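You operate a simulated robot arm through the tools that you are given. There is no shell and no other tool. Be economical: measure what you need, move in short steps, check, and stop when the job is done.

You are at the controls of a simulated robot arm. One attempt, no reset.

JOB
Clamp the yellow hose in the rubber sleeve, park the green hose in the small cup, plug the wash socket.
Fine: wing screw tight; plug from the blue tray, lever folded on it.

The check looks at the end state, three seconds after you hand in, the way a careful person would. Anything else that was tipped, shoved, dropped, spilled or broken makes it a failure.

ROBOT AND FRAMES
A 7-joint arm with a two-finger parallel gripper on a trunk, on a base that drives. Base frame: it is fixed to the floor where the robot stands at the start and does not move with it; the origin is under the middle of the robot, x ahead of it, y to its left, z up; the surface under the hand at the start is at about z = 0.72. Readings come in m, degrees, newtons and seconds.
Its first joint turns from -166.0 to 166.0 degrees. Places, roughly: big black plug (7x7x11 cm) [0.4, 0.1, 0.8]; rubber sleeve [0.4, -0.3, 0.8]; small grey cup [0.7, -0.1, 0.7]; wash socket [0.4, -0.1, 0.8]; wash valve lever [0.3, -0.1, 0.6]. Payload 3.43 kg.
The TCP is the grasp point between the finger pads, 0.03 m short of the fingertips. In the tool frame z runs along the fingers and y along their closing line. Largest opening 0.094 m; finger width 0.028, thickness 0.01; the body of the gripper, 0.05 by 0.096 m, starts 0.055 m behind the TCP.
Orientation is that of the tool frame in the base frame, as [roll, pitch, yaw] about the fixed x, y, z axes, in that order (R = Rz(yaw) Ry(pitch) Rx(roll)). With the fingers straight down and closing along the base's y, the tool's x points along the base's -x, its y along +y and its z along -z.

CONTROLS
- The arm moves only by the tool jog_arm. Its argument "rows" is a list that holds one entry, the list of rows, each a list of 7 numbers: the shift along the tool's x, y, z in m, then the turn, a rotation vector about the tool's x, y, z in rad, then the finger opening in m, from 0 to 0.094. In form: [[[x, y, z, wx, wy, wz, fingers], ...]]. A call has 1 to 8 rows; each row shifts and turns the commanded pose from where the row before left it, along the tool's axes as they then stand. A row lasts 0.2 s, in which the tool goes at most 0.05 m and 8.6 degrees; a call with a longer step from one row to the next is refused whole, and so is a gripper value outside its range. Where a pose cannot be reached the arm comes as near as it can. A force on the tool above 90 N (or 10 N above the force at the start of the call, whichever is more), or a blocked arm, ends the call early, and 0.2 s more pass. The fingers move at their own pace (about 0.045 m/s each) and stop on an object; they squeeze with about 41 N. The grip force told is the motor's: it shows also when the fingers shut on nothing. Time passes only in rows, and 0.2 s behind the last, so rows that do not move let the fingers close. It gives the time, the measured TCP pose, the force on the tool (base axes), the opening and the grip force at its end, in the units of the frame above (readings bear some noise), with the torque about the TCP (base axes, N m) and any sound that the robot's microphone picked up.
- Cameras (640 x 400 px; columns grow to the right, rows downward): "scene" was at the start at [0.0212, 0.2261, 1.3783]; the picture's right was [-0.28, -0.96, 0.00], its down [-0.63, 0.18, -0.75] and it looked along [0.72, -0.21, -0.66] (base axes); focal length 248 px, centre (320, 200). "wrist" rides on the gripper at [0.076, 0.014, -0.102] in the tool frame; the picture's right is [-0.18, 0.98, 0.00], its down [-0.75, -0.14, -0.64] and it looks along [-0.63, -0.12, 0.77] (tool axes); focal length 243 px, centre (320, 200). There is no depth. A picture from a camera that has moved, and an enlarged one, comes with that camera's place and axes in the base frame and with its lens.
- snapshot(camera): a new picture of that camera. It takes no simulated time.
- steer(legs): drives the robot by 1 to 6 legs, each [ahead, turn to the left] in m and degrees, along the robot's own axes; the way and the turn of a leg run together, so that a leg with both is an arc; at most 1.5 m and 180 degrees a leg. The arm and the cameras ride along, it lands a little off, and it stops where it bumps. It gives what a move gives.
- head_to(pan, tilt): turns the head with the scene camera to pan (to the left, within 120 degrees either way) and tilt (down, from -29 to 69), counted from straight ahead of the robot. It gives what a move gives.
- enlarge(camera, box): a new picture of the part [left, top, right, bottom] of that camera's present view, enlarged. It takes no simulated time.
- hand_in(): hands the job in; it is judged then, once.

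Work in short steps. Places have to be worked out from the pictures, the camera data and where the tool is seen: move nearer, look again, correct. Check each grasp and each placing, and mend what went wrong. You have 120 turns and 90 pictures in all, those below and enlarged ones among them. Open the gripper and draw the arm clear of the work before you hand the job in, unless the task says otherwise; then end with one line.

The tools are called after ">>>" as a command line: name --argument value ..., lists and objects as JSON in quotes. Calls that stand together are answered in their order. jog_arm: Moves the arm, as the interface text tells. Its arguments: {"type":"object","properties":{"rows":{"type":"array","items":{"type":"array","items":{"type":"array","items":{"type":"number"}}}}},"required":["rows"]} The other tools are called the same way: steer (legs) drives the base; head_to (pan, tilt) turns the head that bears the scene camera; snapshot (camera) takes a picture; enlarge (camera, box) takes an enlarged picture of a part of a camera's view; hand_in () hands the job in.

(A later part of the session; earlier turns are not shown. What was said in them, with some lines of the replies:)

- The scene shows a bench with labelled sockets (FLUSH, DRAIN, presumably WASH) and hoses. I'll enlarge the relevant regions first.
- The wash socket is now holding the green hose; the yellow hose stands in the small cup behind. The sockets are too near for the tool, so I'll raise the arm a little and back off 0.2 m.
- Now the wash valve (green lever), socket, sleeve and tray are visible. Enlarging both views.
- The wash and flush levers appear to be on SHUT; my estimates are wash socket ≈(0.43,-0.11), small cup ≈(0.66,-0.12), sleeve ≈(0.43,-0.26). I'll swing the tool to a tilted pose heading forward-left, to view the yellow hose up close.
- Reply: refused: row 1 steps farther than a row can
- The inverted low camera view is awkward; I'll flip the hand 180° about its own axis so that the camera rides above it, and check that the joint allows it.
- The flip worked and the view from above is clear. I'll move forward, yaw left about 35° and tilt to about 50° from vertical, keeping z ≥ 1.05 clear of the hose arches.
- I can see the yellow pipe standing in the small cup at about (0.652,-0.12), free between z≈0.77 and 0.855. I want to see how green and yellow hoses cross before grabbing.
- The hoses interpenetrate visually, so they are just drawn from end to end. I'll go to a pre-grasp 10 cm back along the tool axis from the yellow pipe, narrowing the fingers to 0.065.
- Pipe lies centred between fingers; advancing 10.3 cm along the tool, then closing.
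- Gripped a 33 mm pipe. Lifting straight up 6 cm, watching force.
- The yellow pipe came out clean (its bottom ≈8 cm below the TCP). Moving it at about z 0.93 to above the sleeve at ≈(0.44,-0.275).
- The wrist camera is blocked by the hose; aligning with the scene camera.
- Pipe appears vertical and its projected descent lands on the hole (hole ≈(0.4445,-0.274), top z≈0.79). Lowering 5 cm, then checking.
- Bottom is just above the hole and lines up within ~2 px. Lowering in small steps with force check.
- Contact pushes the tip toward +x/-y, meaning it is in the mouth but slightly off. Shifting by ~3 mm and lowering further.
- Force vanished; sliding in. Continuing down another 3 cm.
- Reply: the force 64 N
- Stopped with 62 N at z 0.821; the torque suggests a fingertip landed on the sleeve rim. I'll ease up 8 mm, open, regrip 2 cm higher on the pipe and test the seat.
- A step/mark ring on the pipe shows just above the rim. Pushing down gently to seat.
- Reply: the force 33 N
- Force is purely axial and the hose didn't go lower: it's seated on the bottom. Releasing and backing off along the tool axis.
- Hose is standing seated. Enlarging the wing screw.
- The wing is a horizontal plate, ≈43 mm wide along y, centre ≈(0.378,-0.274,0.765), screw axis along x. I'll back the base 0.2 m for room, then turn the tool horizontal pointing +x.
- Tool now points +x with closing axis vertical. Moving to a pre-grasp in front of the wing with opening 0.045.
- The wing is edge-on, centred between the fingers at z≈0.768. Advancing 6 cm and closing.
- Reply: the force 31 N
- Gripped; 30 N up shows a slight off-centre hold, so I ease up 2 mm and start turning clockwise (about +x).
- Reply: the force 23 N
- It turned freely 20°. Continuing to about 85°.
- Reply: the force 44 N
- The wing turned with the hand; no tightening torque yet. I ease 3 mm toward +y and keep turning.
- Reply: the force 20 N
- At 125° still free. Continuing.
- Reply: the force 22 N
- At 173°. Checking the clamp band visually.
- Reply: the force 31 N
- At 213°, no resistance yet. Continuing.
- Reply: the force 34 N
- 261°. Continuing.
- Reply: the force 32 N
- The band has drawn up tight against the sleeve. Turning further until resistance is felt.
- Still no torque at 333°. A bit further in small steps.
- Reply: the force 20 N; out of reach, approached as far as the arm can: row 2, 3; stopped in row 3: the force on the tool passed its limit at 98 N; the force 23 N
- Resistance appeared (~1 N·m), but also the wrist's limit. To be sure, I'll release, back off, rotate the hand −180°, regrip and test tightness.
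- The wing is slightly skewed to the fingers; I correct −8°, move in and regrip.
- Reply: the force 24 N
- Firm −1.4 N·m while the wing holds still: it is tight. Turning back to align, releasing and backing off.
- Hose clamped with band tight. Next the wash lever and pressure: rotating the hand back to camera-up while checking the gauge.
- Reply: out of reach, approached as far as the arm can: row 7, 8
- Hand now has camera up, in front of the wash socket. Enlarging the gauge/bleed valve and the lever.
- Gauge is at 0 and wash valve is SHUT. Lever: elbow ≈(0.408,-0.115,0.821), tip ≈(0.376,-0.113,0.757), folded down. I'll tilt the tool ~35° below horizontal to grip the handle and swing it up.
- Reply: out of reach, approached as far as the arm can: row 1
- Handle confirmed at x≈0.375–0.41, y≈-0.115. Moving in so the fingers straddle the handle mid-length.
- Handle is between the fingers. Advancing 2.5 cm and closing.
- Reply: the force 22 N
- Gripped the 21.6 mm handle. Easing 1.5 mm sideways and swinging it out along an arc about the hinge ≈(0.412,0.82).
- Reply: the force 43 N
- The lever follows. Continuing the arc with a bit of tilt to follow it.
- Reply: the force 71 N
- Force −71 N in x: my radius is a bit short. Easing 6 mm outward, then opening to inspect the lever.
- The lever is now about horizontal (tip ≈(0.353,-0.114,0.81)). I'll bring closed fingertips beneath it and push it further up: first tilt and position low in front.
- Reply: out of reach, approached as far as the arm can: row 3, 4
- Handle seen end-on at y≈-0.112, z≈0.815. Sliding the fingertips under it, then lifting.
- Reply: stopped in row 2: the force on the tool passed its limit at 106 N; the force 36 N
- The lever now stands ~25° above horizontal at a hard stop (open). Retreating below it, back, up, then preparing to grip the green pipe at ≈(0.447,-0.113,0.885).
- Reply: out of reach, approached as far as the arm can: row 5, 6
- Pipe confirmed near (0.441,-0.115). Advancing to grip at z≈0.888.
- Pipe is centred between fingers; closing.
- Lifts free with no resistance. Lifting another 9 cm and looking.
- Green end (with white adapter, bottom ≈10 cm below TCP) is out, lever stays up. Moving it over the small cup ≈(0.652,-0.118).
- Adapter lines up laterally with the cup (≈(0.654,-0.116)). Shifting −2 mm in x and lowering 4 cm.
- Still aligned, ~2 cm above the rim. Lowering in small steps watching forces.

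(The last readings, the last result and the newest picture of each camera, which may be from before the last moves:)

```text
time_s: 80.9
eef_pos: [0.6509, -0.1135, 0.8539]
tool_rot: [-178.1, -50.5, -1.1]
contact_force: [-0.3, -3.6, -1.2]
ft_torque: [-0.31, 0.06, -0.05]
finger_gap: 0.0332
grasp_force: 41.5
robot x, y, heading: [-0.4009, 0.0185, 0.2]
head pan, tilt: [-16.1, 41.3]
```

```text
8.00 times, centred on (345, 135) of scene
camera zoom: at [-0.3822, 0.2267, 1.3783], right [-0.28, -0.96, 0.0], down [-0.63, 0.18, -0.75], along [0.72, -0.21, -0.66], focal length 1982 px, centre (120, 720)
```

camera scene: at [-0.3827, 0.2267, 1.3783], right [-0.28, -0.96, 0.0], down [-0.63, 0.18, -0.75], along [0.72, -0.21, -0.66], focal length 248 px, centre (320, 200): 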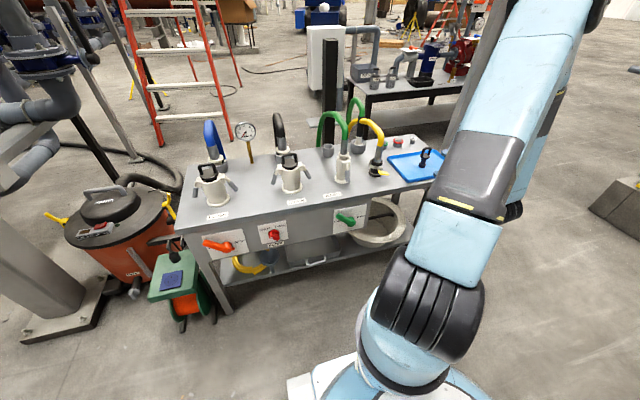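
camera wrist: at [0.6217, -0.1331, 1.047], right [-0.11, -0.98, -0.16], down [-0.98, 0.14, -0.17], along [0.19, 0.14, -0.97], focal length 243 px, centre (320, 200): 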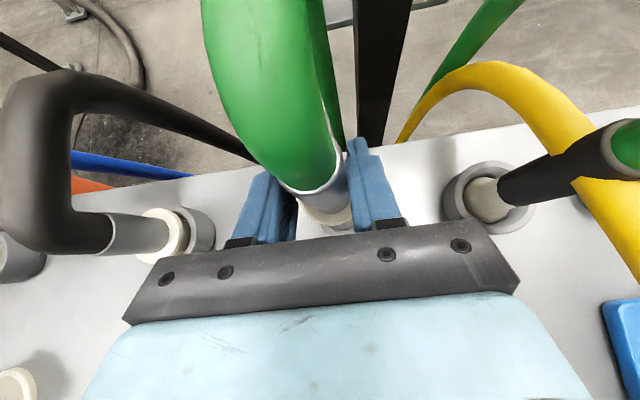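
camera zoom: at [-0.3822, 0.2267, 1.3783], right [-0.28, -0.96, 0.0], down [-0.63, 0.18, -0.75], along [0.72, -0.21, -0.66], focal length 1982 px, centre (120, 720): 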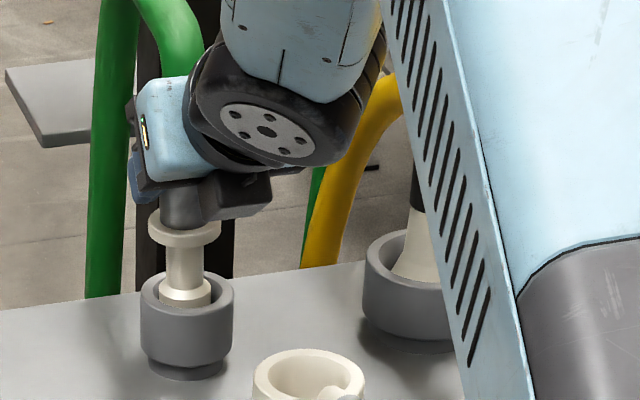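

The ring has entered the cup; small −y force, so shift 1 mm and continue down.

>>> jog_arm --rows '[[[0, 0.0012, 0, 0, 0, 0, 0.0], [-0.0046, 0, 0.0038, 0, 0, 0, 0.0], [-0.0046, 0, 0.0038, 0, 0, 0, 0.0], [-0.0046, 0, 0.0038, 0, 0, 0, 0.0], [-0.0046, 0, 0.0038, 0, 0, 0, 0.0]]]'

>>> jog_arm --rows '[[[-0.0046, 0, 0.0038, 0, 0, 0, 0.0], [-0.0046, 0, 0.0038, 0, 0, 0, 0.0], [-0.0046, 0, 0.0038, 0, 0, 0, 0.0]]]'

>>> enlarge --camera "scene" --box '[320, 110, 370, 160]'

```text
time_s: 82.1
eef_pos: [0.6518, -0.1131, 0.8305]
tool_rot: [-178.0, -50.4, -1.0]
contact_force: [-2.7, -1.7, -2.5]
ft_torque: [-0.1, 0.2, 0.0]
finger_gap: 0.0335
grasp_force: 40.5
robot x, y, heading: [-0.4051, 0.0126, 0.3]
head pan, tilt: [-16.1, 41.3]
```

```text
time_s: 82.9
eef_pos: [0.6513, -0.1147, 0.8231]
tool_rot: [-178.0, -51.2, -1.0]
contact_force: [-1.3, -8.9, 62.3]
ft_torque: [-0.52, -0.54, -0.09]
finger_gap: 0.0333
grasp_force: 41.1
robot x, y, heading: [-0.4031, 0.0159, -0.0]
head pan, tilt: [-16.1, 41.3]
```

```text
8.00 times, centred on (345, 135) of scene
camera zoom: at [-0.3862, 0.2269, 1.3783], right [-0.28, -0.96, 0.0], down [-0.63, 0.18, -0.75], along [0.72, -0.21, -0.66], focal length 1982 px, centre (120, 720)
```

zoom: 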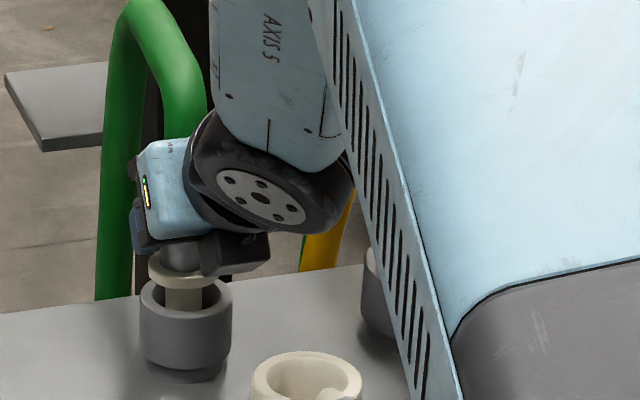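

Bottomed in the cup (62 N, flange just over the rim). Relieving, opening and backing off.

>>> jog_arm --rows '[[[0.006, 0, -0.005, 0, 0, 0, 0.0], [0, 0, 0, 0, 0, 0, 0.07], [0, 0, 0, 0, 0, 0, 0.07], [0, 0, -0.04, 0, 0, 0, 0.07], [0, 0, -0.04, 0, 0, 0, 0.07], [0, 0, -0.04, 0, 0, 0, 0.07], [0, 0, -0.04, 0, 0, 0, 0.07]]]'

>>> jog_arm --rows '[[[-0.02, 0, -0.03, 0, 0, 0, 0.07], [-0.02, 0, -0.03, 0, 0, 0, 0.07], [-0.02, 0, -0.03, 0, 0, 0, 0.07], [-0.02, 0, -0.03, 0, 0, 0, 0.07], [0, 0.03, -0.03, 0, 0, 0, 0.07], [0, 0.04, 0, 0, 0, 0, 0.07], [0, 0.04, 0, 0, 0, 0, 0.07], [0, 0.04, 0, 0, 0, 0, 0.07]]]'

>>> snapshot --camera "wrist"

>>> enlarge --camera "scene" --box '[290, 80, 450, 200]'

```text
time_s: 84.5
eef_pos: [0.5303, -0.1148, 0.9193]
tool_rot: [-178.0, -50.5, -1.0]
contact_force: [0.6, -0.5, -0.1]
ft_torque: [0.02, -0.02, -0.02]
finger_gap: 0.07
grasp_force: 0.1
robot x, y, heading: [-0.4058, 0.0143, 0.1]
head pan, tilt: [-16.1, 41.3]
```

```text
time_s: 86.3
eef_pos: [0.3618, -0.2698, 0.952]
tool_rot: [-177.9, -50.4, -1.1]
contact_force: [0.2, 0.6, -0.2]
ft_torque: [-0.02, 0.01, -0.01]
finger_gap: 0.07
grasp_force: 0.0
robot x, y, heading: [-0.406, 0.0117, 0.1]
head pan, tilt: [-16.1, 41.3]
```

```text
25 pictures are left
camera wrist: at [0.3319, -0.2868, 1.076], right [-0.11, -0.98, -0.16], down [-0.98, 0.14, -0.17], along [0.19, 0.14, -0.97], focal length 243 px, centre (320, 200)
```

wrist: 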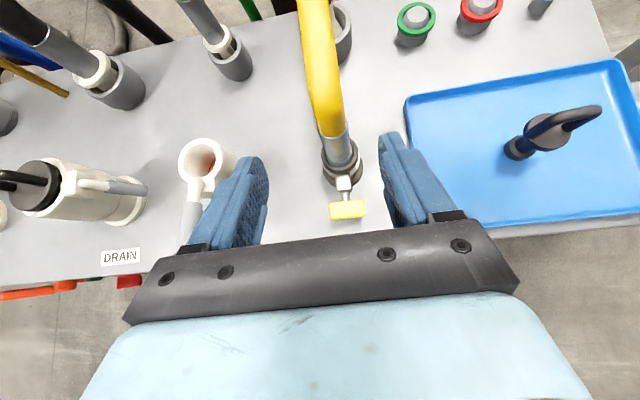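

```text
3.33 times, centred on (370, 140) of scene
camera zoom: at [-0.3827, 0.2272, 1.3782], right [-0.28, -0.96, 0.0], down [-0.63, 0.18, -0.75], along [0.72, -0.21, -0.66], focal length 826 px, centre (153, 400)
```

zoom: 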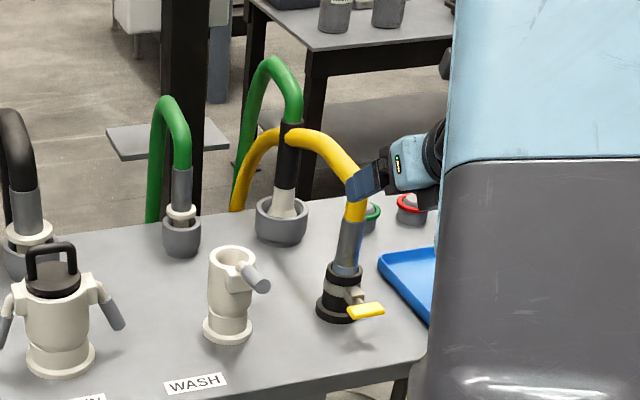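

Green hose parked, lever still open. Now the plug in the blue tray: moving right above/behind the tray to look.

>>> jog_arm --rows '[[[0, 0, -0.03, 0, 0, 0, 0.07], [0, 0.0385, -0.01, 0, 0, 0, 0.07], [0, 0.0385, -0.01, 0, 0, 0, 0.07], [0, 0.0385, -0.01, 0, 0, 0, 0.07], [0, 0.0385, -0.01, 0, 0, 0, 0.07], [0, 0.0385, -0.01, 0, 0, 0, 0.07], [0, 0.0385, 0, 0, 0, 0, 0.07]]]'

>>> snapshot --camera "wrist"

```text
time_s: 87.9
eef_pos: [0.3042, -0.5011, 0.9981]
tool_rot: [-178.1, -50.4, -1.0]
contact_force: [0.2, 0.8, 0.1]
ft_torque: [-0.04, 0.02, 0.0]
finger_gap: 0.0701
grasp_force: 0.2
robot x, y, heading: [-0.4033, 0.0109, 0.2]
head pan, tilt: [-16.1, 41.3]
```

```text
23 pictures are left
camera wrist: at [0.2732, -0.5191, 1.1214], right [-0.11, -0.98, -0.16], down [-0.98, 0.14, -0.17], along [0.19, 0.14, -0.97], focal length 243 px, centre (320, 200)
```

wrist: 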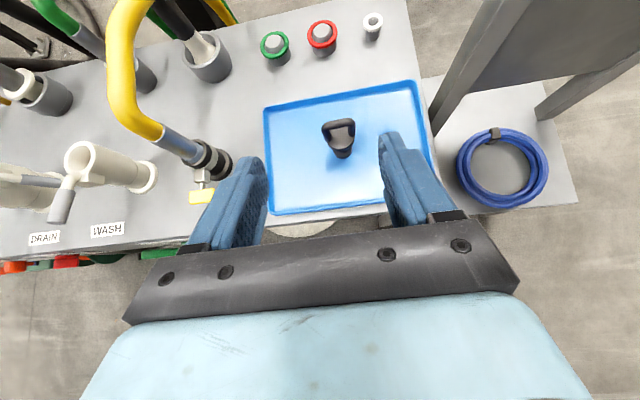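

>>> enlarge --camera "wrist" --box '[300, 95, 390, 175]'

>>> enlarge --camera "scene" --box '[390, 110, 480, 190]'

```text
5.00 times, centred on (345, 135) of wrist
camera zoom: at [0.2732, -0.5191, 1.1214], right [-0.11, -0.98, -0.16], down [-0.98, 0.14, -0.17], along [0.19, 0.14, -0.97], focal length 1213 px, centre (195, 525)
```

zoom: 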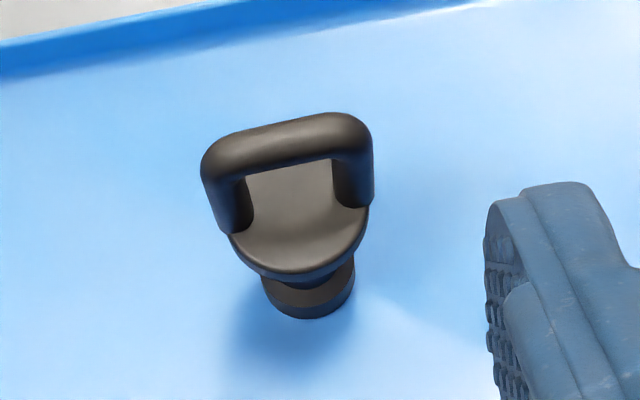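

```text
5.00 times, centred on (435, 150) of scene
camera zoom: at [-0.3827, 0.2271, 1.3782], right [-0.28, -0.96, 0.0], down [-0.63, 0.18, -0.75], along [0.72, -0.21, -0.66], focal length 1239 px, centre (-255, 450)
```

zoom: 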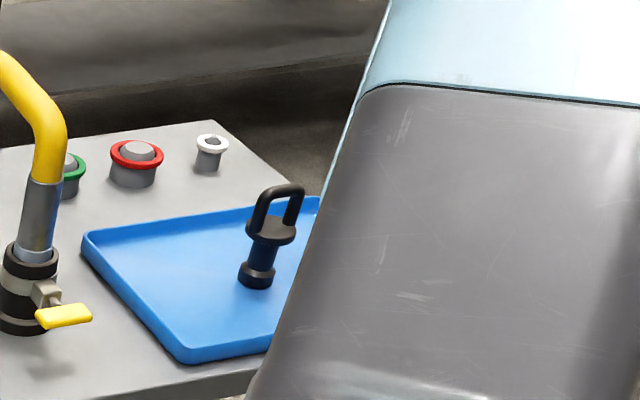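

The plug stands upright; its loop-handle bar runs along y at ≈(0.428,-0.508,0.825). I'll point the tool straight down and rotate it 90° so fingers close along x.

>>> jog_arm --rows '[[[0, 0, 0, 0, -0.1467, 0, 0.07], [0, 0, 0, 0, -0.1467, 0, 0.07], [0, 0, 0, 0, -0.1467, 0, 0.07], [0, 0, 0, 0, -0.1467, 0, 0.07], [0, 0, 0, 0, -0.1467, 0, 0.07], [0, 0, 0, 0, -0.1467, 0, 0.07]]]'

>>> jog_arm --rows '[[[0.041, 0.0023, 0.005, 0, 0, 0, 0.07], [0.041, 0.0023, 0.005, 0, 0, 0, 0.07], [0.041, 0.0023, 0.005, 0, 0, 0, 0.07], [0, 0, 0, 0, 0, -0.1428, 0.07], [0, 0, 0, 0, 0, -0.1428, 0.07], [0, 0, 0, 0, 0, -0.1428, 0.07], [0, 0, 0, 0, 0, -0.1428, 0.07], [0, 0, 0, 0, 0, -0.1428, 0.07]]]'

>>> jog_arm --rows '[[[0, 0, 0, 0, 0, -0.1428, 0.05], [0, 0, 0, 0, 0, -0.1428, 0.05], [0, 0, 0, 0, 0, -0.1428, 0.05], [0, 0, 0, 0, 0, -0.1428, 0.05], [0, 0, 0, 0, 0, -0.1428, 0.05], [0, 0, 0, 0, 0, -0.1428, 0.05]]]'

>>> snapshot --camera "wrist"

```text
time_s: 89.3
eef_pos: [0.3012, -0.5007, 0.9976]
tool_rot: [-178.8, 0.1, 0.4]
contact_force: [-0.4, 0.7, 0.0]
ft_torque: [-0.03, 0.01, -0.03]
finger_gap: 0.0701
grasp_force: 0.0
robot x, y, heading: [-0.4033, 0.0169, -0.3]
head pan, tilt: [-16.1, 41.3]
```

```text
time_s: 91.1
eef_pos: [0.4255, -0.5069, 0.9831]
tool_rot: [-179.1, -0.9, 41.4]
contact_force: [-0.3, -0.3, 0.2]
ft_torque: [-0.03, 0.0, -0.06]
finger_gap: 0.0699
grasp_force: 0.1
robot x, y, heading: [-0.4022, 0.0122, -0.1]
head pan, tilt: [-16.1, 41.3]
```

```text
time_s: 92.5
eef_pos: [0.4254, -0.5062, 0.9833]
tool_rot: [-180.0, -1.2, 90.7]
contact_force: [-0.9, -0.2, 0.0]
ft_torque: [-0.01, 0.0, -0.01]
finger_gap: 0.0501
grasp_force: 0.1
robot x, y, heading: [-0.4072, 0.0143, 0.0]
head pan, tilt: [-16.1, 41.3]
```

```text
20 pictures are left
camera wrist: at [0.4395, -0.4333, 1.0866], right [0.98, -0.17, 0.0], down [-0.13, -0.77, 0.63], along [-0.11, -0.62, -0.78], focal length 243 px, centre (320, 200)
```

wrist: 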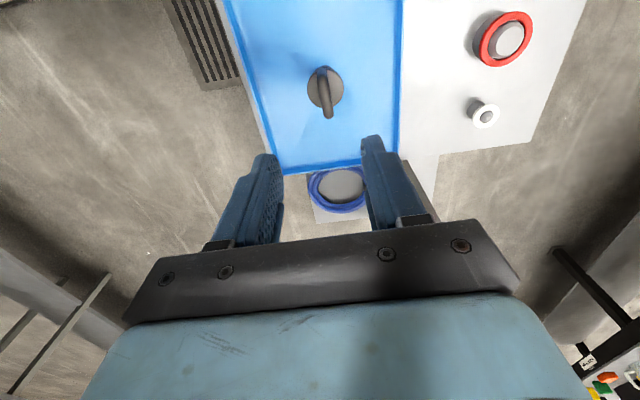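

Bar estimated at x≈0.431, y≈-0.507. Correcting, lowering to z≈0.87 and checking.

>>> jog_arm --rows '[[[-0.001, 0.005, 0.03, 0, -0.021, 0, 0.05], [0, 0, 0.04, 0, 0, 0, 0.05], [0, 0, 0.04, 0, 0, 0, 0.05]]]'

>>> enlarge --camera "wrist" --box '[220, 40, 440, 240]'

>>> enlarge --camera "scene" --box '[390, 110, 480, 190]'

```text
time_s: 93.3
eef_pos: [0.4295, -0.5073, 0.8736]
tool_rot: [180.0, -0.1, 90.4]
contact_force: [-0.4, 0.8, 0.1]
ft_torque: [-0.04, 0.0, -0.02]
finger_gap: 0.0499
grasp_force: 0.0
robot x, y, heading: [-0.4033, 0.0136, 0.2]
head pan, tilt: [-16.1, 41.3]
```

```text
2.00 times, centred on (330, 140) of wrist
camera zoom: at [0.4442, -0.432, 0.9761], right [0.98, -0.18, 0.0], down [-0.14, -0.76, 0.64], along [-0.11, -0.63, -0.77], focal length 485 px, centre (300, 320)
```

zoom: 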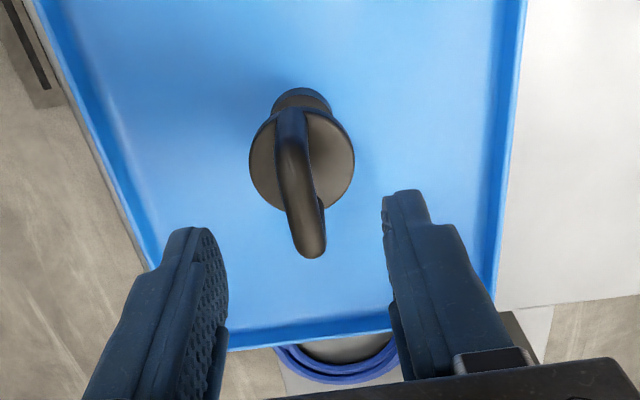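

```text
5.00 times, centred on (435, 150) of scene
camera zoom: at [-0.3827, 0.2269, 1.3783], right [-0.28, -0.96, 0.0], down [-0.63, 0.18, -0.75], along [0.72, -0.21, -0.66], focal length 1239 px, centre (-255, 450)
```

zoom: 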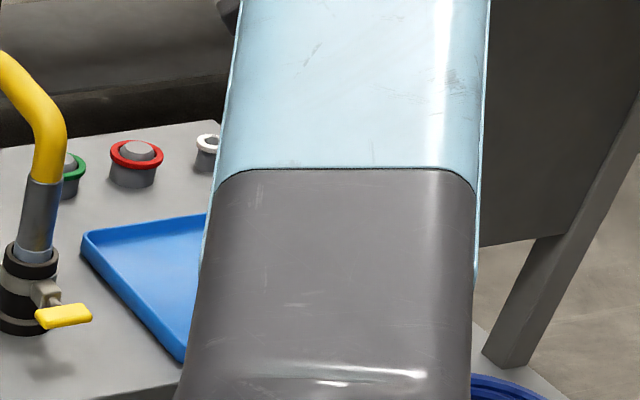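

Plug centre refined to ≈(0.433,-0.502). Correcting and lowering onto the handle, then closing.

>>> jog_arm --rows '[[[0.005, 0.0035, 0.015, 0, 0, 0, 0.05], [0, 0, 0.015, 0, 0, 0, 0.05], [0, 0, 0.012, 0, 0, 0, 0.05], [0, 0, 0, 0, 0, 0, 0.0], [0, 0, 0, 0, 0, 0, 0.0], [0, 0, 0, 0, 0, 0, 0.0], [0, 0, 0, 0, 0, 0, 0.0]]]'

>>> snapshot --camera "wrist"

```text
time_s: 94.9
eef_pos: [0.4327, -0.5019, 0.8309]
tool_rot: [-180.0, -0.1, 90.4]
contact_force: [0.1, -0.1, -0.6]
ft_torque: [-0.04, -0.03, 0.0]
finger_gap: 0.0109
grasp_force: 41.0
robot x, y, heading: [-0.4042, 0.0128, -0.1]
head pan, tilt: [-16.1, 41.3]
```

```text
17 pictures are left
camera wrist: at [0.4477, -0.4264, 0.9338], right [0.98, -0.18, 0.0], down [-0.14, -0.76, 0.64], along [-0.11, -0.63, -0.77], focal length 243 px, centre (320, 200)
```

wrist: 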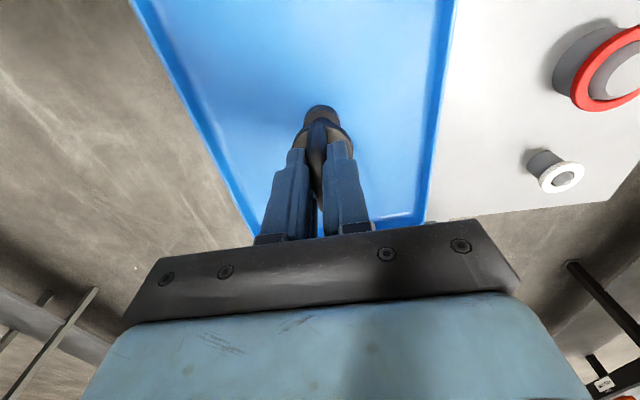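

Gripped the handle bar (10.9 mm). Lifting 18 cm, then travelling in front of the yellow hose toward the wash socket.

>>> jog_arm --rows '[[[0, 0, -0.02, 0, 0, 0, 0.0], [0, 0, -0.04, 0, 0, 0, 0.0], [0, 0, -0.04, 0, 0, 0, 0.0], [0, 0, -0.04, 0, 0, 0, 0.0], [0, 0, -0.04, 0, 0, 0, 0.0], [0, -0.04, 0, 0, 0, 0, 0.0], [0, -0.04, 0, 0, 0, 0, 0.0], [0, -0.04, 0, 0, 0, 0, 0.0]]]'

>>> jog_arm --rows '[[[0.04, -0.01, 0, 0, 0, 0, 0.0], [0.045, 0, 0, 0, 0, 0, 0.0], [0.045, 0, 0, 0, 0, 0, 0.0], [0.045, 0, 0, 0, 0, 0, 0.0], [0.045, 0, 0, 0, 0, 0, 0.0], [0.045, 0, 0, 0, 0, 0, 0.0], [0.045, 0, 0, 0, 0, 0, 0.0], [0.045, 0, 0, 0, 0, 0, 0.0]]]'

>>> snapshot --camera "scene"

```text
time_s: 96.7
eef_pos: [0.3154, -0.5018, 1.0064]
tool_rot: [-179.9, -0.1, 90.3]
contact_force: [0.5, 0.1, -1.7]
ft_torque: [0.01, 0.03, -0.02]
finger_gap: 0.0109
grasp_force: 40.9
robot x, y, heading: [-0.4056, 0.0168, -0.1]
head pan, tilt: [-16.1, 41.3]
```

```text
time_s: 98.5
eef_pos: [0.3008, -0.1489, 1.0111]
tool_rot: [179.9, -0.2, 90.3]
contact_force: [0.1, -0.1, -0.5]
ft_torque: [0.03, 0.01, -0.01]
finger_gap: 0.0108
grasp_force: 40.5
robot x, y, heading: [-0.404, 0.0181, -0.0]
head pan, tilt: [-16.1, 41.3]
```

```text
16 pictures are left
camera scene: at [-0.3825, 0.2264, 1.3783], right [-0.28, -0.96, 0.0], down [-0.63, 0.18, -0.75], along [0.72, -0.21, -0.66], focal length 248 px, centre (320, 200)
```

scene: 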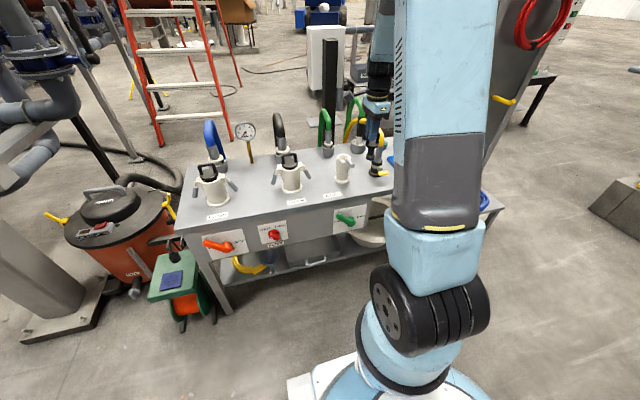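

Plug in hand. Moving over the socket (≈(0.4445,-0.113)) at z 1.01.

>>> jog_arm --rows '[[[0.036, 0, 0, 0, 0, 0, 0.0], [0, 0.036, 0, 0, 0, 0, 0.0], [0, 0.036, 0, 0, 0, 0, 0.0], [0, 0.036, 0, 0, 0, 0, 0.0], [0, 0.036, 0, 0, 0, 0, 0.0], [0, 0, 0.03, 0, 0, 0, 0.0], [0, 0, 0.03, 0, 0, 0, 0.0]]]'

>>> enlarge --camera "scene" --box '[310, 110, 380, 190]'

>>> enlarge --camera "wrist" --box '[220, 20, 420, 220]'

```text
time_s: 100.1
eef_pos: [0.4447, -0.1114, 0.9507]
tool_rot: [-179.9, -0.1, 90.4]
contact_force: [-0.5, 0.4, -0.3]
ft_torque: [-0.04, -0.03, -0.02]
finger_gap: 0.0108
grasp_force: 41.4
robot x, y, heading: [-0.4032, 0.0134, 0.2]
head pan, tilt: [-16.1, 41.3]
```

```text
5.00 times, centred on (345, 150) of scene
camera zoom: at [-0.3825, 0.2268, 1.3783], right [-0.28, -0.96, 0.0], down [-0.63, 0.18, -0.75], along [0.72, -0.21, -0.66], focal length 1239 px, centre (195, 450)
```

zoom: 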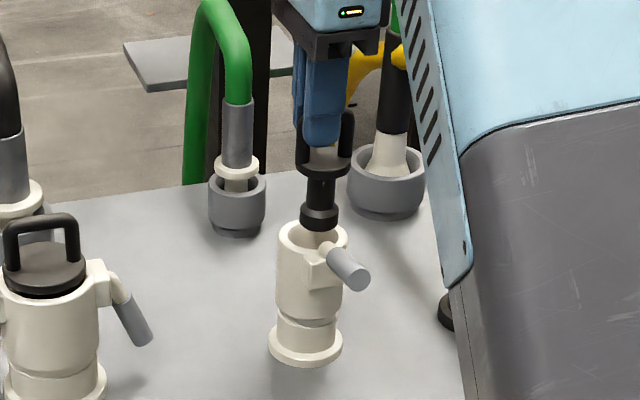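

```text
2.00 times, centred on (320, 120) of wrist
camera zoom: at [0.4587, -0.0353, 1.0532], right [0.98, -0.18, 0.0], down [-0.14, -0.76, 0.64], along [-0.11, -0.63, -0.77], focal length 485 px, centre (320, 360)
```

zoom: 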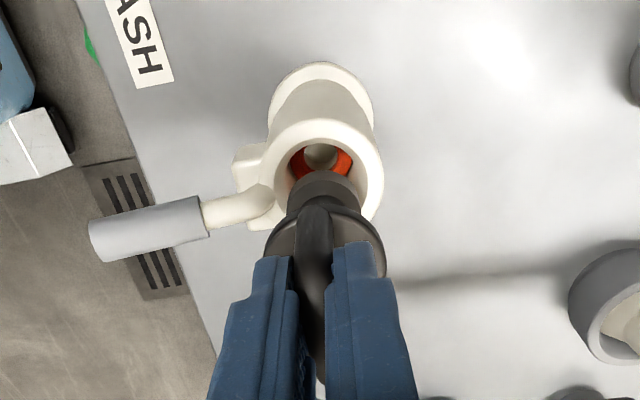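

Both views show the plug ≈5–7 mm too far toward −y. Shifting +6 mm in y, +1 mm in x, lowering 1 cm and rechecking.

>>> jog_arm --rows '[[[0.006, 0.001, 0, 0, 0, 0, 0.0], [0, 0, 0.008, 0, 0, 0, 0.0]]]'

>>> enlarge --camera "scene" --box '[325, 130, 365, 170]'

>>> enlarge --camera "wrist" --box '[260, 50, 380, 170]'

```text
time_s: 100.7
eef_pos: [0.4469, -0.1059, 0.9426]
tool_rot: [180.0, -0.1, 90.4]
contact_force: [-0.8, -1.2, -0.1]
ft_torque: [0.01, 0.0, -0.01]
finger_gap: 0.0111
grasp_force: 40.9
robot x, y, heading: [-0.4054, 0.013, 0.3]
head pan, tilt: [-16.1, 41.3]
```

```text
10.00 times, centred on (345, 150) of scene
camera zoom: at [-0.3824, 0.2268, 1.3783], right [-0.28, -0.96, 0.0], down [-0.63, 0.18, -0.75], along [0.72, -0.21, -0.66], focal length 2478 px, centre (70, 700)
```

zoom: 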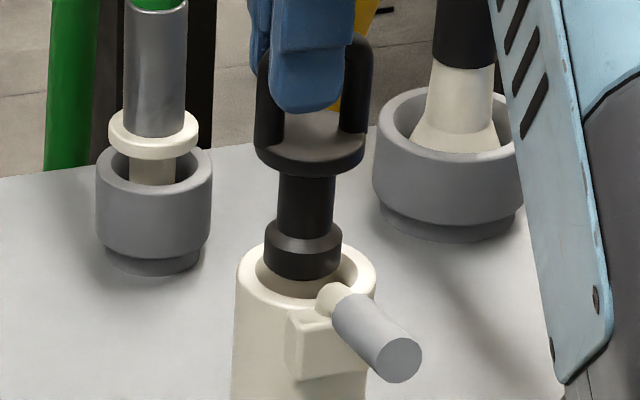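

```text
3.33 times, centred on (320, 110) of wrist
camera zoom: at [0.4599, -0.0294, 1.0455], right [0.98, -0.18, 0.0], down [-0.14, -0.76, 0.64], along [-0.11, -0.63, -0.77], focal length 809 px, centre (320, 500)
```

zoom: 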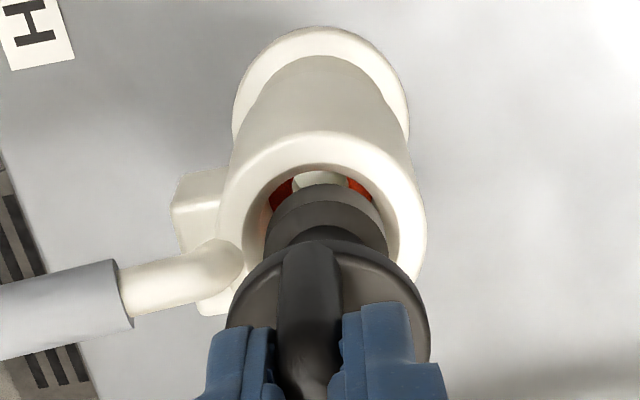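

Nearly concentric in both views. Nudging −1 mm in y and lowering gently.

>>> jog_arm --rows '[[[-0.001, 0, 0.005, 0, 0, 0, 0.0], [0, 0, 0.005, 0, 0, 0, 0.0], [0, 0, 0.005, 0, 0, 0, 0.0], [0, 0, 0.005, 0, 0, 0, 0.0]]]'

>>> jog_arm --rows '[[[0, 0, 0.005, 0, 0, 0, 0.0], [0, 0, 0.005, 0, 0, 0, 0.0], [0, 0, 0.005, 0, 0, 0, 0.0]]]'

>>> enlarge --camera "scene" --box '[325, 130, 365, 170]'

```text
time_s: 101.7
eef_pos: [0.4444, -0.1049, 0.9219]
tool_rot: [180.0, -0.2, 90.4]
contact_force: [-0.2, 0.0, -0.1]
ft_torque: [-0.02, 0.05, 0.05]
finger_gap: 0.0108
grasp_force: 41.0
robot x, y, heading: [-0.4057, 0.0126, 0.1]
head pan, tilt: [-16.1, 41.3]
```

```text
time_s: 102.5
eef_pos: [0.446, -0.1063, 0.9093]
tool_rot: [-179.9, -0.1, 90.4]
contact_force: [0.2, 0.3, 0.0]
ft_torque: [0.05, 0.03, 0.01]
finger_gap: 0.0108
grasp_force: 41.3
robot x, y, heading: [-0.407, 0.017, -0.0]
head pan, tilt: [-16.1, 41.3]
```

```text
10.00 times, centred on (345, 150) of scene
camera zoom: at [-0.3824, 0.2268, 1.3783], right [-0.28, -0.96, 0.0], down [-0.63, 0.18, -0.75], along [0.72, -0.21, -0.66], focal length 2478 px, centre (70, 700)
```

zoom: 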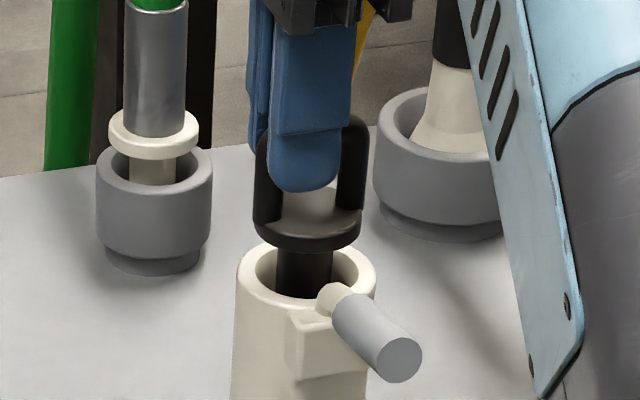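

The plug's in the bore with no contact force. Lowering until it seats.

>>> jog_arm --rows '[[[0, 0, 0.005, 0, 0, 0, 0.0], [0, 0, 0.005, 0, 0, 0, 0.0], [0, 0, 0.005, 0, 0, 0, 0.0], [0, 0, 0.005, 0, 0, 0, 0.0]]]'

>>> jog_arm --rows '[[[0, 0, 0.004, 0, 0, 0, 0.0], [0, 0, 0.004, 0, 0, 0, 0.0], [0, 0, 0.004, 0, 0, 0, 0.0]]]'

>>> enlarge --camera "scene" --box '[325, 130, 365, 170]'

```text
time_s: 103.5
eef_pos: [0.4463, -0.106, 0.8938]
tool_rot: [179.5, 0.1, 90.4]
contact_force: [-0.2, 2.6, 58.7]
ft_torque: [-0.19, 0.11, 0.0]
finger_gap: 0.0112
grasp_force: 41.1
robot x, y, heading: [-0.4053, 0.013, -0.1]
head pan, tilt: [-16.1, 41.3]
```

```text
time_s: 104.0
eef_pos: [0.4484, -0.1067, 0.8932]
tool_rot: [179.1, 0.1, 90.5]
contact_force: [-9.5, 2.8, 28.2]
ft_torque: [0.14, 0.63, -0.02]
finger_gap: 0.012
grasp_force: 41.0
robot x, y, heading: [-0.4045, 0.0113, -0.1]
head pan, tilt: [-16.1, 41.3]
stopped in row 2: the force on the tool passed its limit at 93 N (the readings are from after the stop); the commanded pose is now the measured one
```

```text
10.00 times, centred on (345, 150) of scene
camera zoom: at [-0.3842, 0.227, 1.3783], right [-0.28, -0.96, 0.0], down [-0.63, 0.18, -0.75], along [0.72, -0.21, -0.66], focal length 2478 px, centre (70, 700)
```

zoom: 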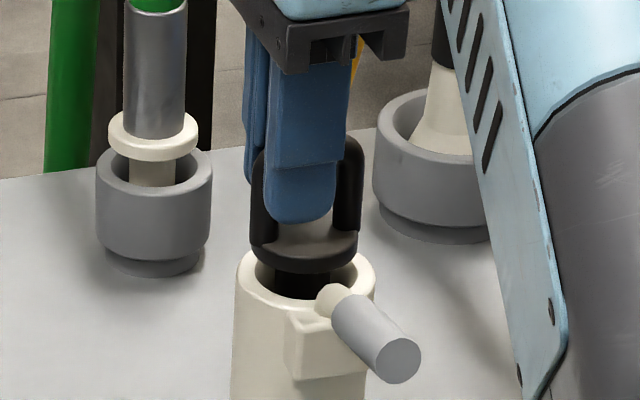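

Seated on the internal gasket at the same depth the hose adapter had. Releasing and rising clear.

>>> jog_arm --rows '[[[0, 0, -0.001, 0, 0, 0, 0.03], [0, 0, 0, 0, 0, 0, 0.05], [0, 0, 0, 0, 0, 0, 0.05], [0, 0, -0.04, 0, 0, 0, 0.05], [0, 0, -0.04, 0, 0, 0, 0.05], [0, -0.02, -0.04, 0, 0, 0, 0.05], [0, -0.05, 0, 0, 0, 0, 0.05]]]'

>>> enlarge --camera "scene" --box '[310, 120, 380, 190]'

```text
time_s: 105.6
eef_pos: [0.3775, -0.1043, 1.0099]
tool_rot: [179.4, 0.0, 90.4]
contact_force: [0.3, -0.3, -0.7]
ft_torque: [0.02, 0.0, 0.0]
finger_gap: 0.0502
grasp_force: 0.0
robot x, y, heading: [-0.4034, 0.0134, -0.1]
head pan, tilt: [-16.1, 41.3]
```

```text
5.71 times, centred on (345, 155) of scene
camera zoom: at [-0.3816, 0.2268, 1.3783], right [-0.28, -0.96, 0.0], down [-0.64, 0.18, -0.75], along [0.72, -0.21, -0.66], focal length 1416 px, centre (177, 457)
```

zoom: 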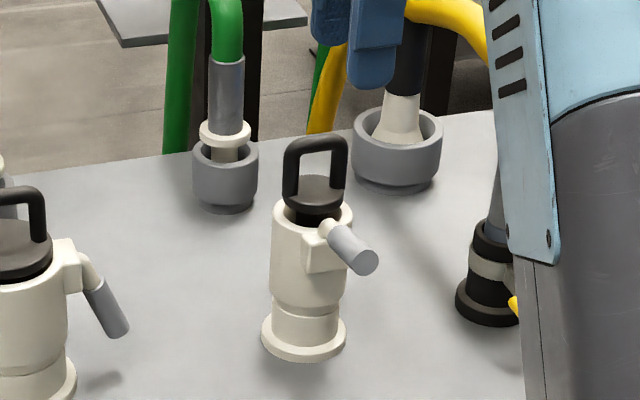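

Plug sits upright. For folding the lever I'll back off, rotate the hand back 90° and tilt it so the body stays behind, fingers closed.

>>> jog_arm --rows '[[[0, -0.045, 0, 0, 0, 0, 0.0], [0, -0.045, 0, 0, 0, 0, 0.0], [0, 0, 0, 0, 0, 0.1428, 0.0], [0, 0, 0, 0, 0, 0.1428, 0.0], [0, 0, 0, 0, 0, 0.1428, 0.0], [0, 0, 0, 0, 0, 0.1428, 0.0], [0, 0, 0, 0, 0, 0.1428, 0.0], [0, 0, 0, 0, 0, 0.1428, 0.0]]]'

>>> jog_arm --rows '[[[0, 0, 0, 0, 0, 0.1428, 0.0], [0, 0, 0, 0, 0, 0.1428, 0.0], [0, 0, 0, 0, 0, 0.1428, 0.0], [0, 0, 0, 0, 0, 0.1428, 0.0], [0, 0, 0, 0, 0, 0.1428, 0.0], [0, 0, 0, 0, 0.14, 0, 0.0], [0, 0, 0, 0, 0.14, 0, 0.0], [0, 0, 0, 0, 0.14, 0, 0.0]]]'

>>> snapshot --camera "wrist"

```text
time_s: 107.4
eef_pos: [0.2881, -0.1092, 1.0104]
tool_rot: [179.5, -0.4, 41.1]
contact_force: [0.4, -0.3, -0.1]
ft_torque: [-0.01, 0.01, 0.01]
finger_gap: 0.0
grasp_force: 33.5
robot x, y, heading: [-0.4062, 0.0105, -0.0]
head pan, tilt: [-16.1, 41.3]
```

```text
time_s: 109.2
eef_pos: [0.2879, -0.107, 1.0104]
tool_rot: [179.8, -24.9, 0.4]
contact_force: [0.3, 0.2, 0.3]
ft_torque: [-0.02, 0.01, -0.03]
finger_gap: 0.0001
grasp_force: 32.7
robot x, y, heading: [-0.4052, 0.0155, -0.1]
head pan, tilt: [-16.1, 41.3]
```

```text
8 pictures are left
camera wrist: at [0.3149, -0.1217, 1.1344], right [-0.16, -0.98, -0.08], down [-0.95, 0.13, 0.27], along [-0.25, 0.12, -0.96], focal length 243 px, centre (320, 200)
```

wrist: 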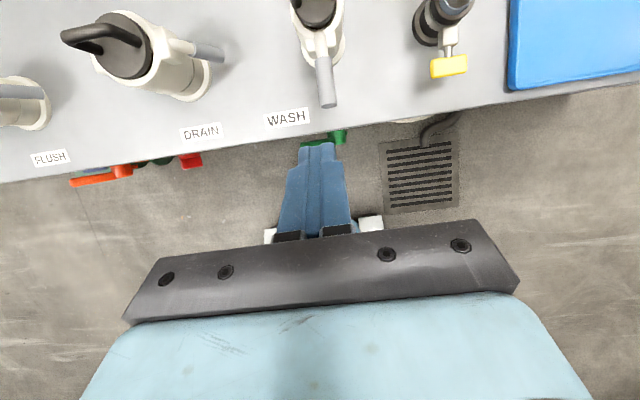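

Lever tip ≈(0.349,-0.112,0.865). Placing closed fingertips above the handle and pressing down (7 rows).

>>> jog_arm --rows '[[[0.0063, 0.002, 0.0316, 0, 0, 0, 0.0], [0.0063, 0.002, 0.0316, 0, 0, 0, 0.0], [0.0063, 0.002, 0.0316, 0, 0, 0, 0.0], [-0.0078, 0, 0.0157, 0, 0, 0, 0.0], [-0.0078, 0, 0.0157, 0, 0, 0, 0.0], [-0.0078, 0, 0.0157, 0, 0, 0, 0.0], [-0.0078, 0, 0.0157, 0, 0, 0, 0.0]]]'

```text
time_s: 110.8
eef_pos: [0.3423, -0.1129, 0.8604]
tool_rot: [179.8, -24.7, 0.5]
contact_force: [-0.1, 0.1, 0.4]
ft_torque: [0.01, -0.01, 0.02]
finger_gap: 0.0001
grasp_force: 33.0
robot x, y, heading: [-0.4033, 0.0149, 0.1]
head pan, tilt: [-16.1, 41.3]
```

No force: either the lever swings freely or I'm past it. One look.

>>> snapshot --camera "wrist"

```text
7 pictures are left
camera wrist: at [0.3691, -0.1269, 0.9847], right [-0.16, -0.98, -0.08], down [-0.95, 0.13, 0.27], along [-0.25, 0.11, -0.96], focal length 243 px, centre (320, 200)
```

wrist: 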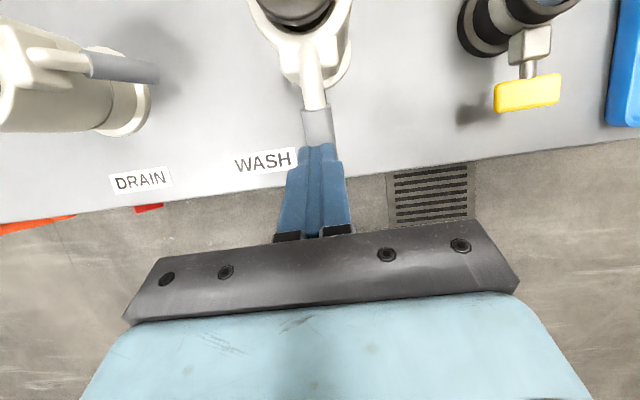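

The fingertips are on the handle and it's swinging down. Continuing the arc down and then inward.

>>> jog_arm --rows '[[[-0.0075, 0, 0.013, 0, 0, 0, 0.0], [-0.0075, 0, 0.013, 0, 0, 0, 0.0], [-0.0075, 0, 0.013, 0, 0, 0, 0.0]]]'

>>> jog_arm --rows '[[[-0.0011, 0, 0.0087, 0, 0, 0, 0.0], [-0.0011, 0, 0.0087, 0, 0, 0, 0.0], [-0.0011, 0, 0.0087, 0, 0, 0, 0.0]]]'

>>> snapshot --camera "wrist"

```text
time_s: 111.6
eef_pos: [0.3376, -0.1141, 0.8157]
tool_rot: [179.9, -24.7, 0.4]
contact_force: [0.0, -0.9, -0.5]
ft_torque: [0.05, -0.02, 0.01]
finger_gap: 0.0
grasp_force: 33.1
robot x, y, heading: [-0.4023, 0.0122, 0.2]
head pan, tilt: [-16.1, 41.3]
```

```text
time_s: 112.4
eef_pos: [0.3457, -0.1131, 0.792]
tool_rot: [179.9, -24.6, 0.4]
contact_force: [0.2, 0.6, 0.2]
ft_torque: [-0.01, 0.03, 0.0]
finger_gap: 0.0
grasp_force: 32.8
robot x, y, heading: [-0.4057, 0.0095, 0.2]
head pan, tilt: [-16.1, 41.3]
```

```text
6 pictures are left
camera wrist: at [0.3729, -0.1276, 0.916], right [-0.16, -0.98, -0.08], down [-0.95, 0.13, 0.27], along [-0.25, 0.12, -0.96], focal length 243 px, centre (320, 200)
```

wrist: 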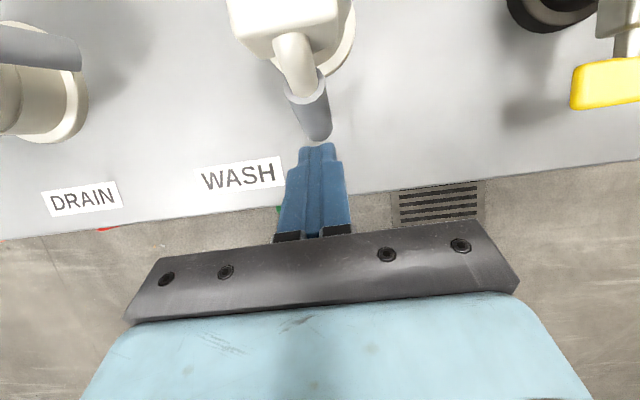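

Lever is essentially down; pushing toward +x until it meets a firm stop.

>>> jog_arm --rows '[[[0.0045, 0, 0.0021, 0, 0, 0, 0.0], [0.0045, 0, 0.0021, 0, 0, 0, 0.0], [0.0027, 0, 0.0013, 0, 0, 0, 0.0], [0.0027, 0, 0.0013, 0, 0, 0, 0.0]]]'

```text
time_s: 113.2
eef_pos: [0.3484, -0.1125, 0.791]
tool_rot: [179.9, -24.2, 0.3]
contact_force: [-36.9, 7.1, 39.7]
ft_torque: [0.04, -0.18, 0.15]
finger_gap: 0.0002
grasp_force: 32.9
robot x, y, heading: [-0.4046, 0.016, -0.1]
head pan, tilt: [-16.1, 41.3]
stopped in row 3: the force on the tool passed its limit at 95 N (the readings are from after the stop); the commanded pose is now the measured one
```

Firm stop at 95 N — folded. Backing away and inspecting.

>>> jog_arm --rows '[[[-0.01, 0, -0.002, 0, 0, 0, 0.0], [-0.02, 0, -0.03, 0, 0, 0, 0.0], [-0.02, 0, -0.04, 0, 0, 0, 0.0], [0, 0, -0.045, 0, 0, 0, 0.0], [0, 0, -0.045, 0, 0, 0, 0.0]]]'

>>> enlarge --camera "scene" --box '[300, 100, 400, 190]'

```text
time_s: 114.3
eef_pos: [0.2395, -0.1127, 0.9146]
tool_rot: [-179.9, -24.1, 0.3]
contact_force: [-0.1, -0.7, -1.6]
ft_torque: [0.01, -0.01, 0.03]
finger_gap: 0.0
grasp_force: 32.9
robot x, y, heading: [-0.4063, 0.015, 0.1]
head pan, tilt: [-16.1, 41.3]
```

```text
4.44 times, centred on (350, 145) of scene
camera zoom: at [-0.3822, 0.2266, 1.3783], right [-0.28, -0.96, 0.0], down [-0.64, 0.18, -0.75], along [0.72, -0.21, -0.66], focal length 1101 px, centre (187, 444)
```

zoom: 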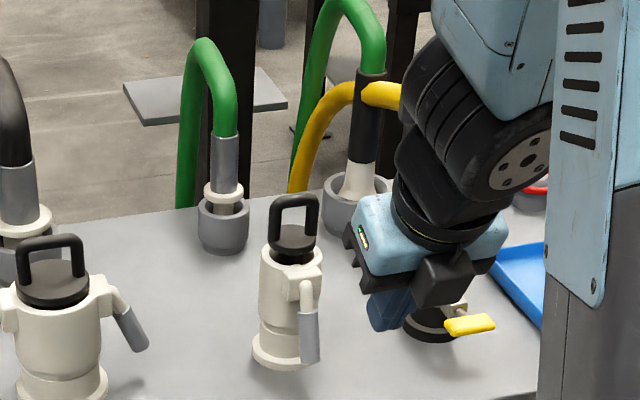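

Lever is folded as before, plug seated, green hose parked. Opening the gripper, raising and drawing the arm clear, then a final check.

>>> jog_arm --rows '[[[0, 0, -0.045, 0, 0, 0, 0.09], [0, 0.02, -0.045, 0, 0, 0, 0.09], [0, 0.03, -0.035, 0, 0, 0, 0.09], [0, 0.045, 0, 0, 0, 0, 0.09], [0, 0.045, 0, 0, 0, 0, 0.09], [0, 0.045, 0, 0, 0, 0, 0.09], [0, 0.045, 0, 0, 0, 0, 0.09]]]'

>>> steer --legs '[[-0.1, 0]]'

>>> enlarge --camera "scene" --box '[160, 90, 480, 290]'

>>> snapshot --camera "wrist"

```text
time_s: 116.0
eef_pos: [0.1926, -0.3442, 1.0275]
tool_rot: [179.8, -24.1, 0.5]
contact_force: [-0.4, 0.8, 0.4]
ft_torque: [0.0, 0.0, -0.03]
finger_gap: 0.0897
grasp_force: 0.0
robot x, y, heading: [-0.4043, 0.0176, -0.1]
head pan, tilt: [-16.1, 41.3]
```

```text
time_s: 117.1
eef_pos: [0.0902, -0.344, 1.0277]
tool_rot: [179.9, -24.1, 0.5]
contact_force: [0.7, -0.1, -0.5]
ft_torque: [-0.01, 0.01, -0.01]
finger_gap: 0.0896
grasp_force: 0.1
robot x, y, heading: [-0.5055, 0.0163, 0.2]
head pan, tilt: [-16.1, 41.3]
```

```text
2.00 times, centred on (320, 190) of scene
camera zoom: at [-0.4849, 0.2267, 1.3783], right [-0.28, -0.96, 0.0], down [-0.63, 0.18, -0.75], along [0.72, -0.21, -0.66], focal length 496 px, centre (320, 220)
```

zoom: 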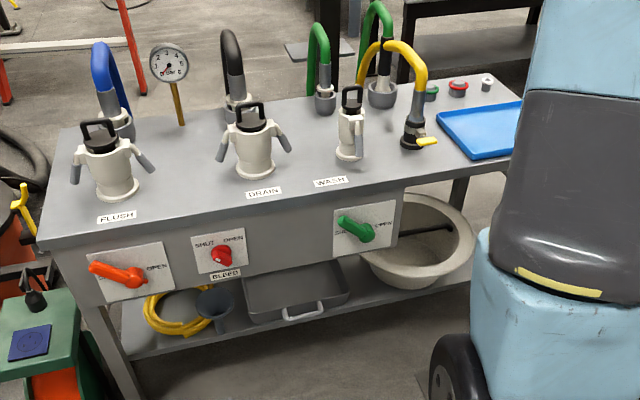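

```text
3 pictures are left
camera wrist: at [0.119, -0.3575, 1.1529], right [-0.16, -0.98, -0.07], down [-0.95, 0.13, 0.28], along [-0.26, 0.12, -0.96], focal length 243 px, centre (320, 200)
```

wrist: 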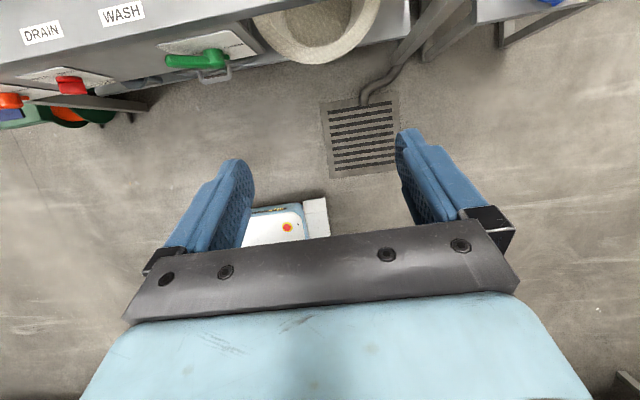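

Everything is in place: yellow hose clamped, green parked, plug in with the lever folded, valves untouched. Handing in.

>>> hand_in

```text
The job is handed in.
```

The yellow hose is clamped in the rubber sleeve with the wing screw tight, the green hose stands in the small cup, and the wash socket is plugged from the blue tray with its lever folded; the job is handed in.
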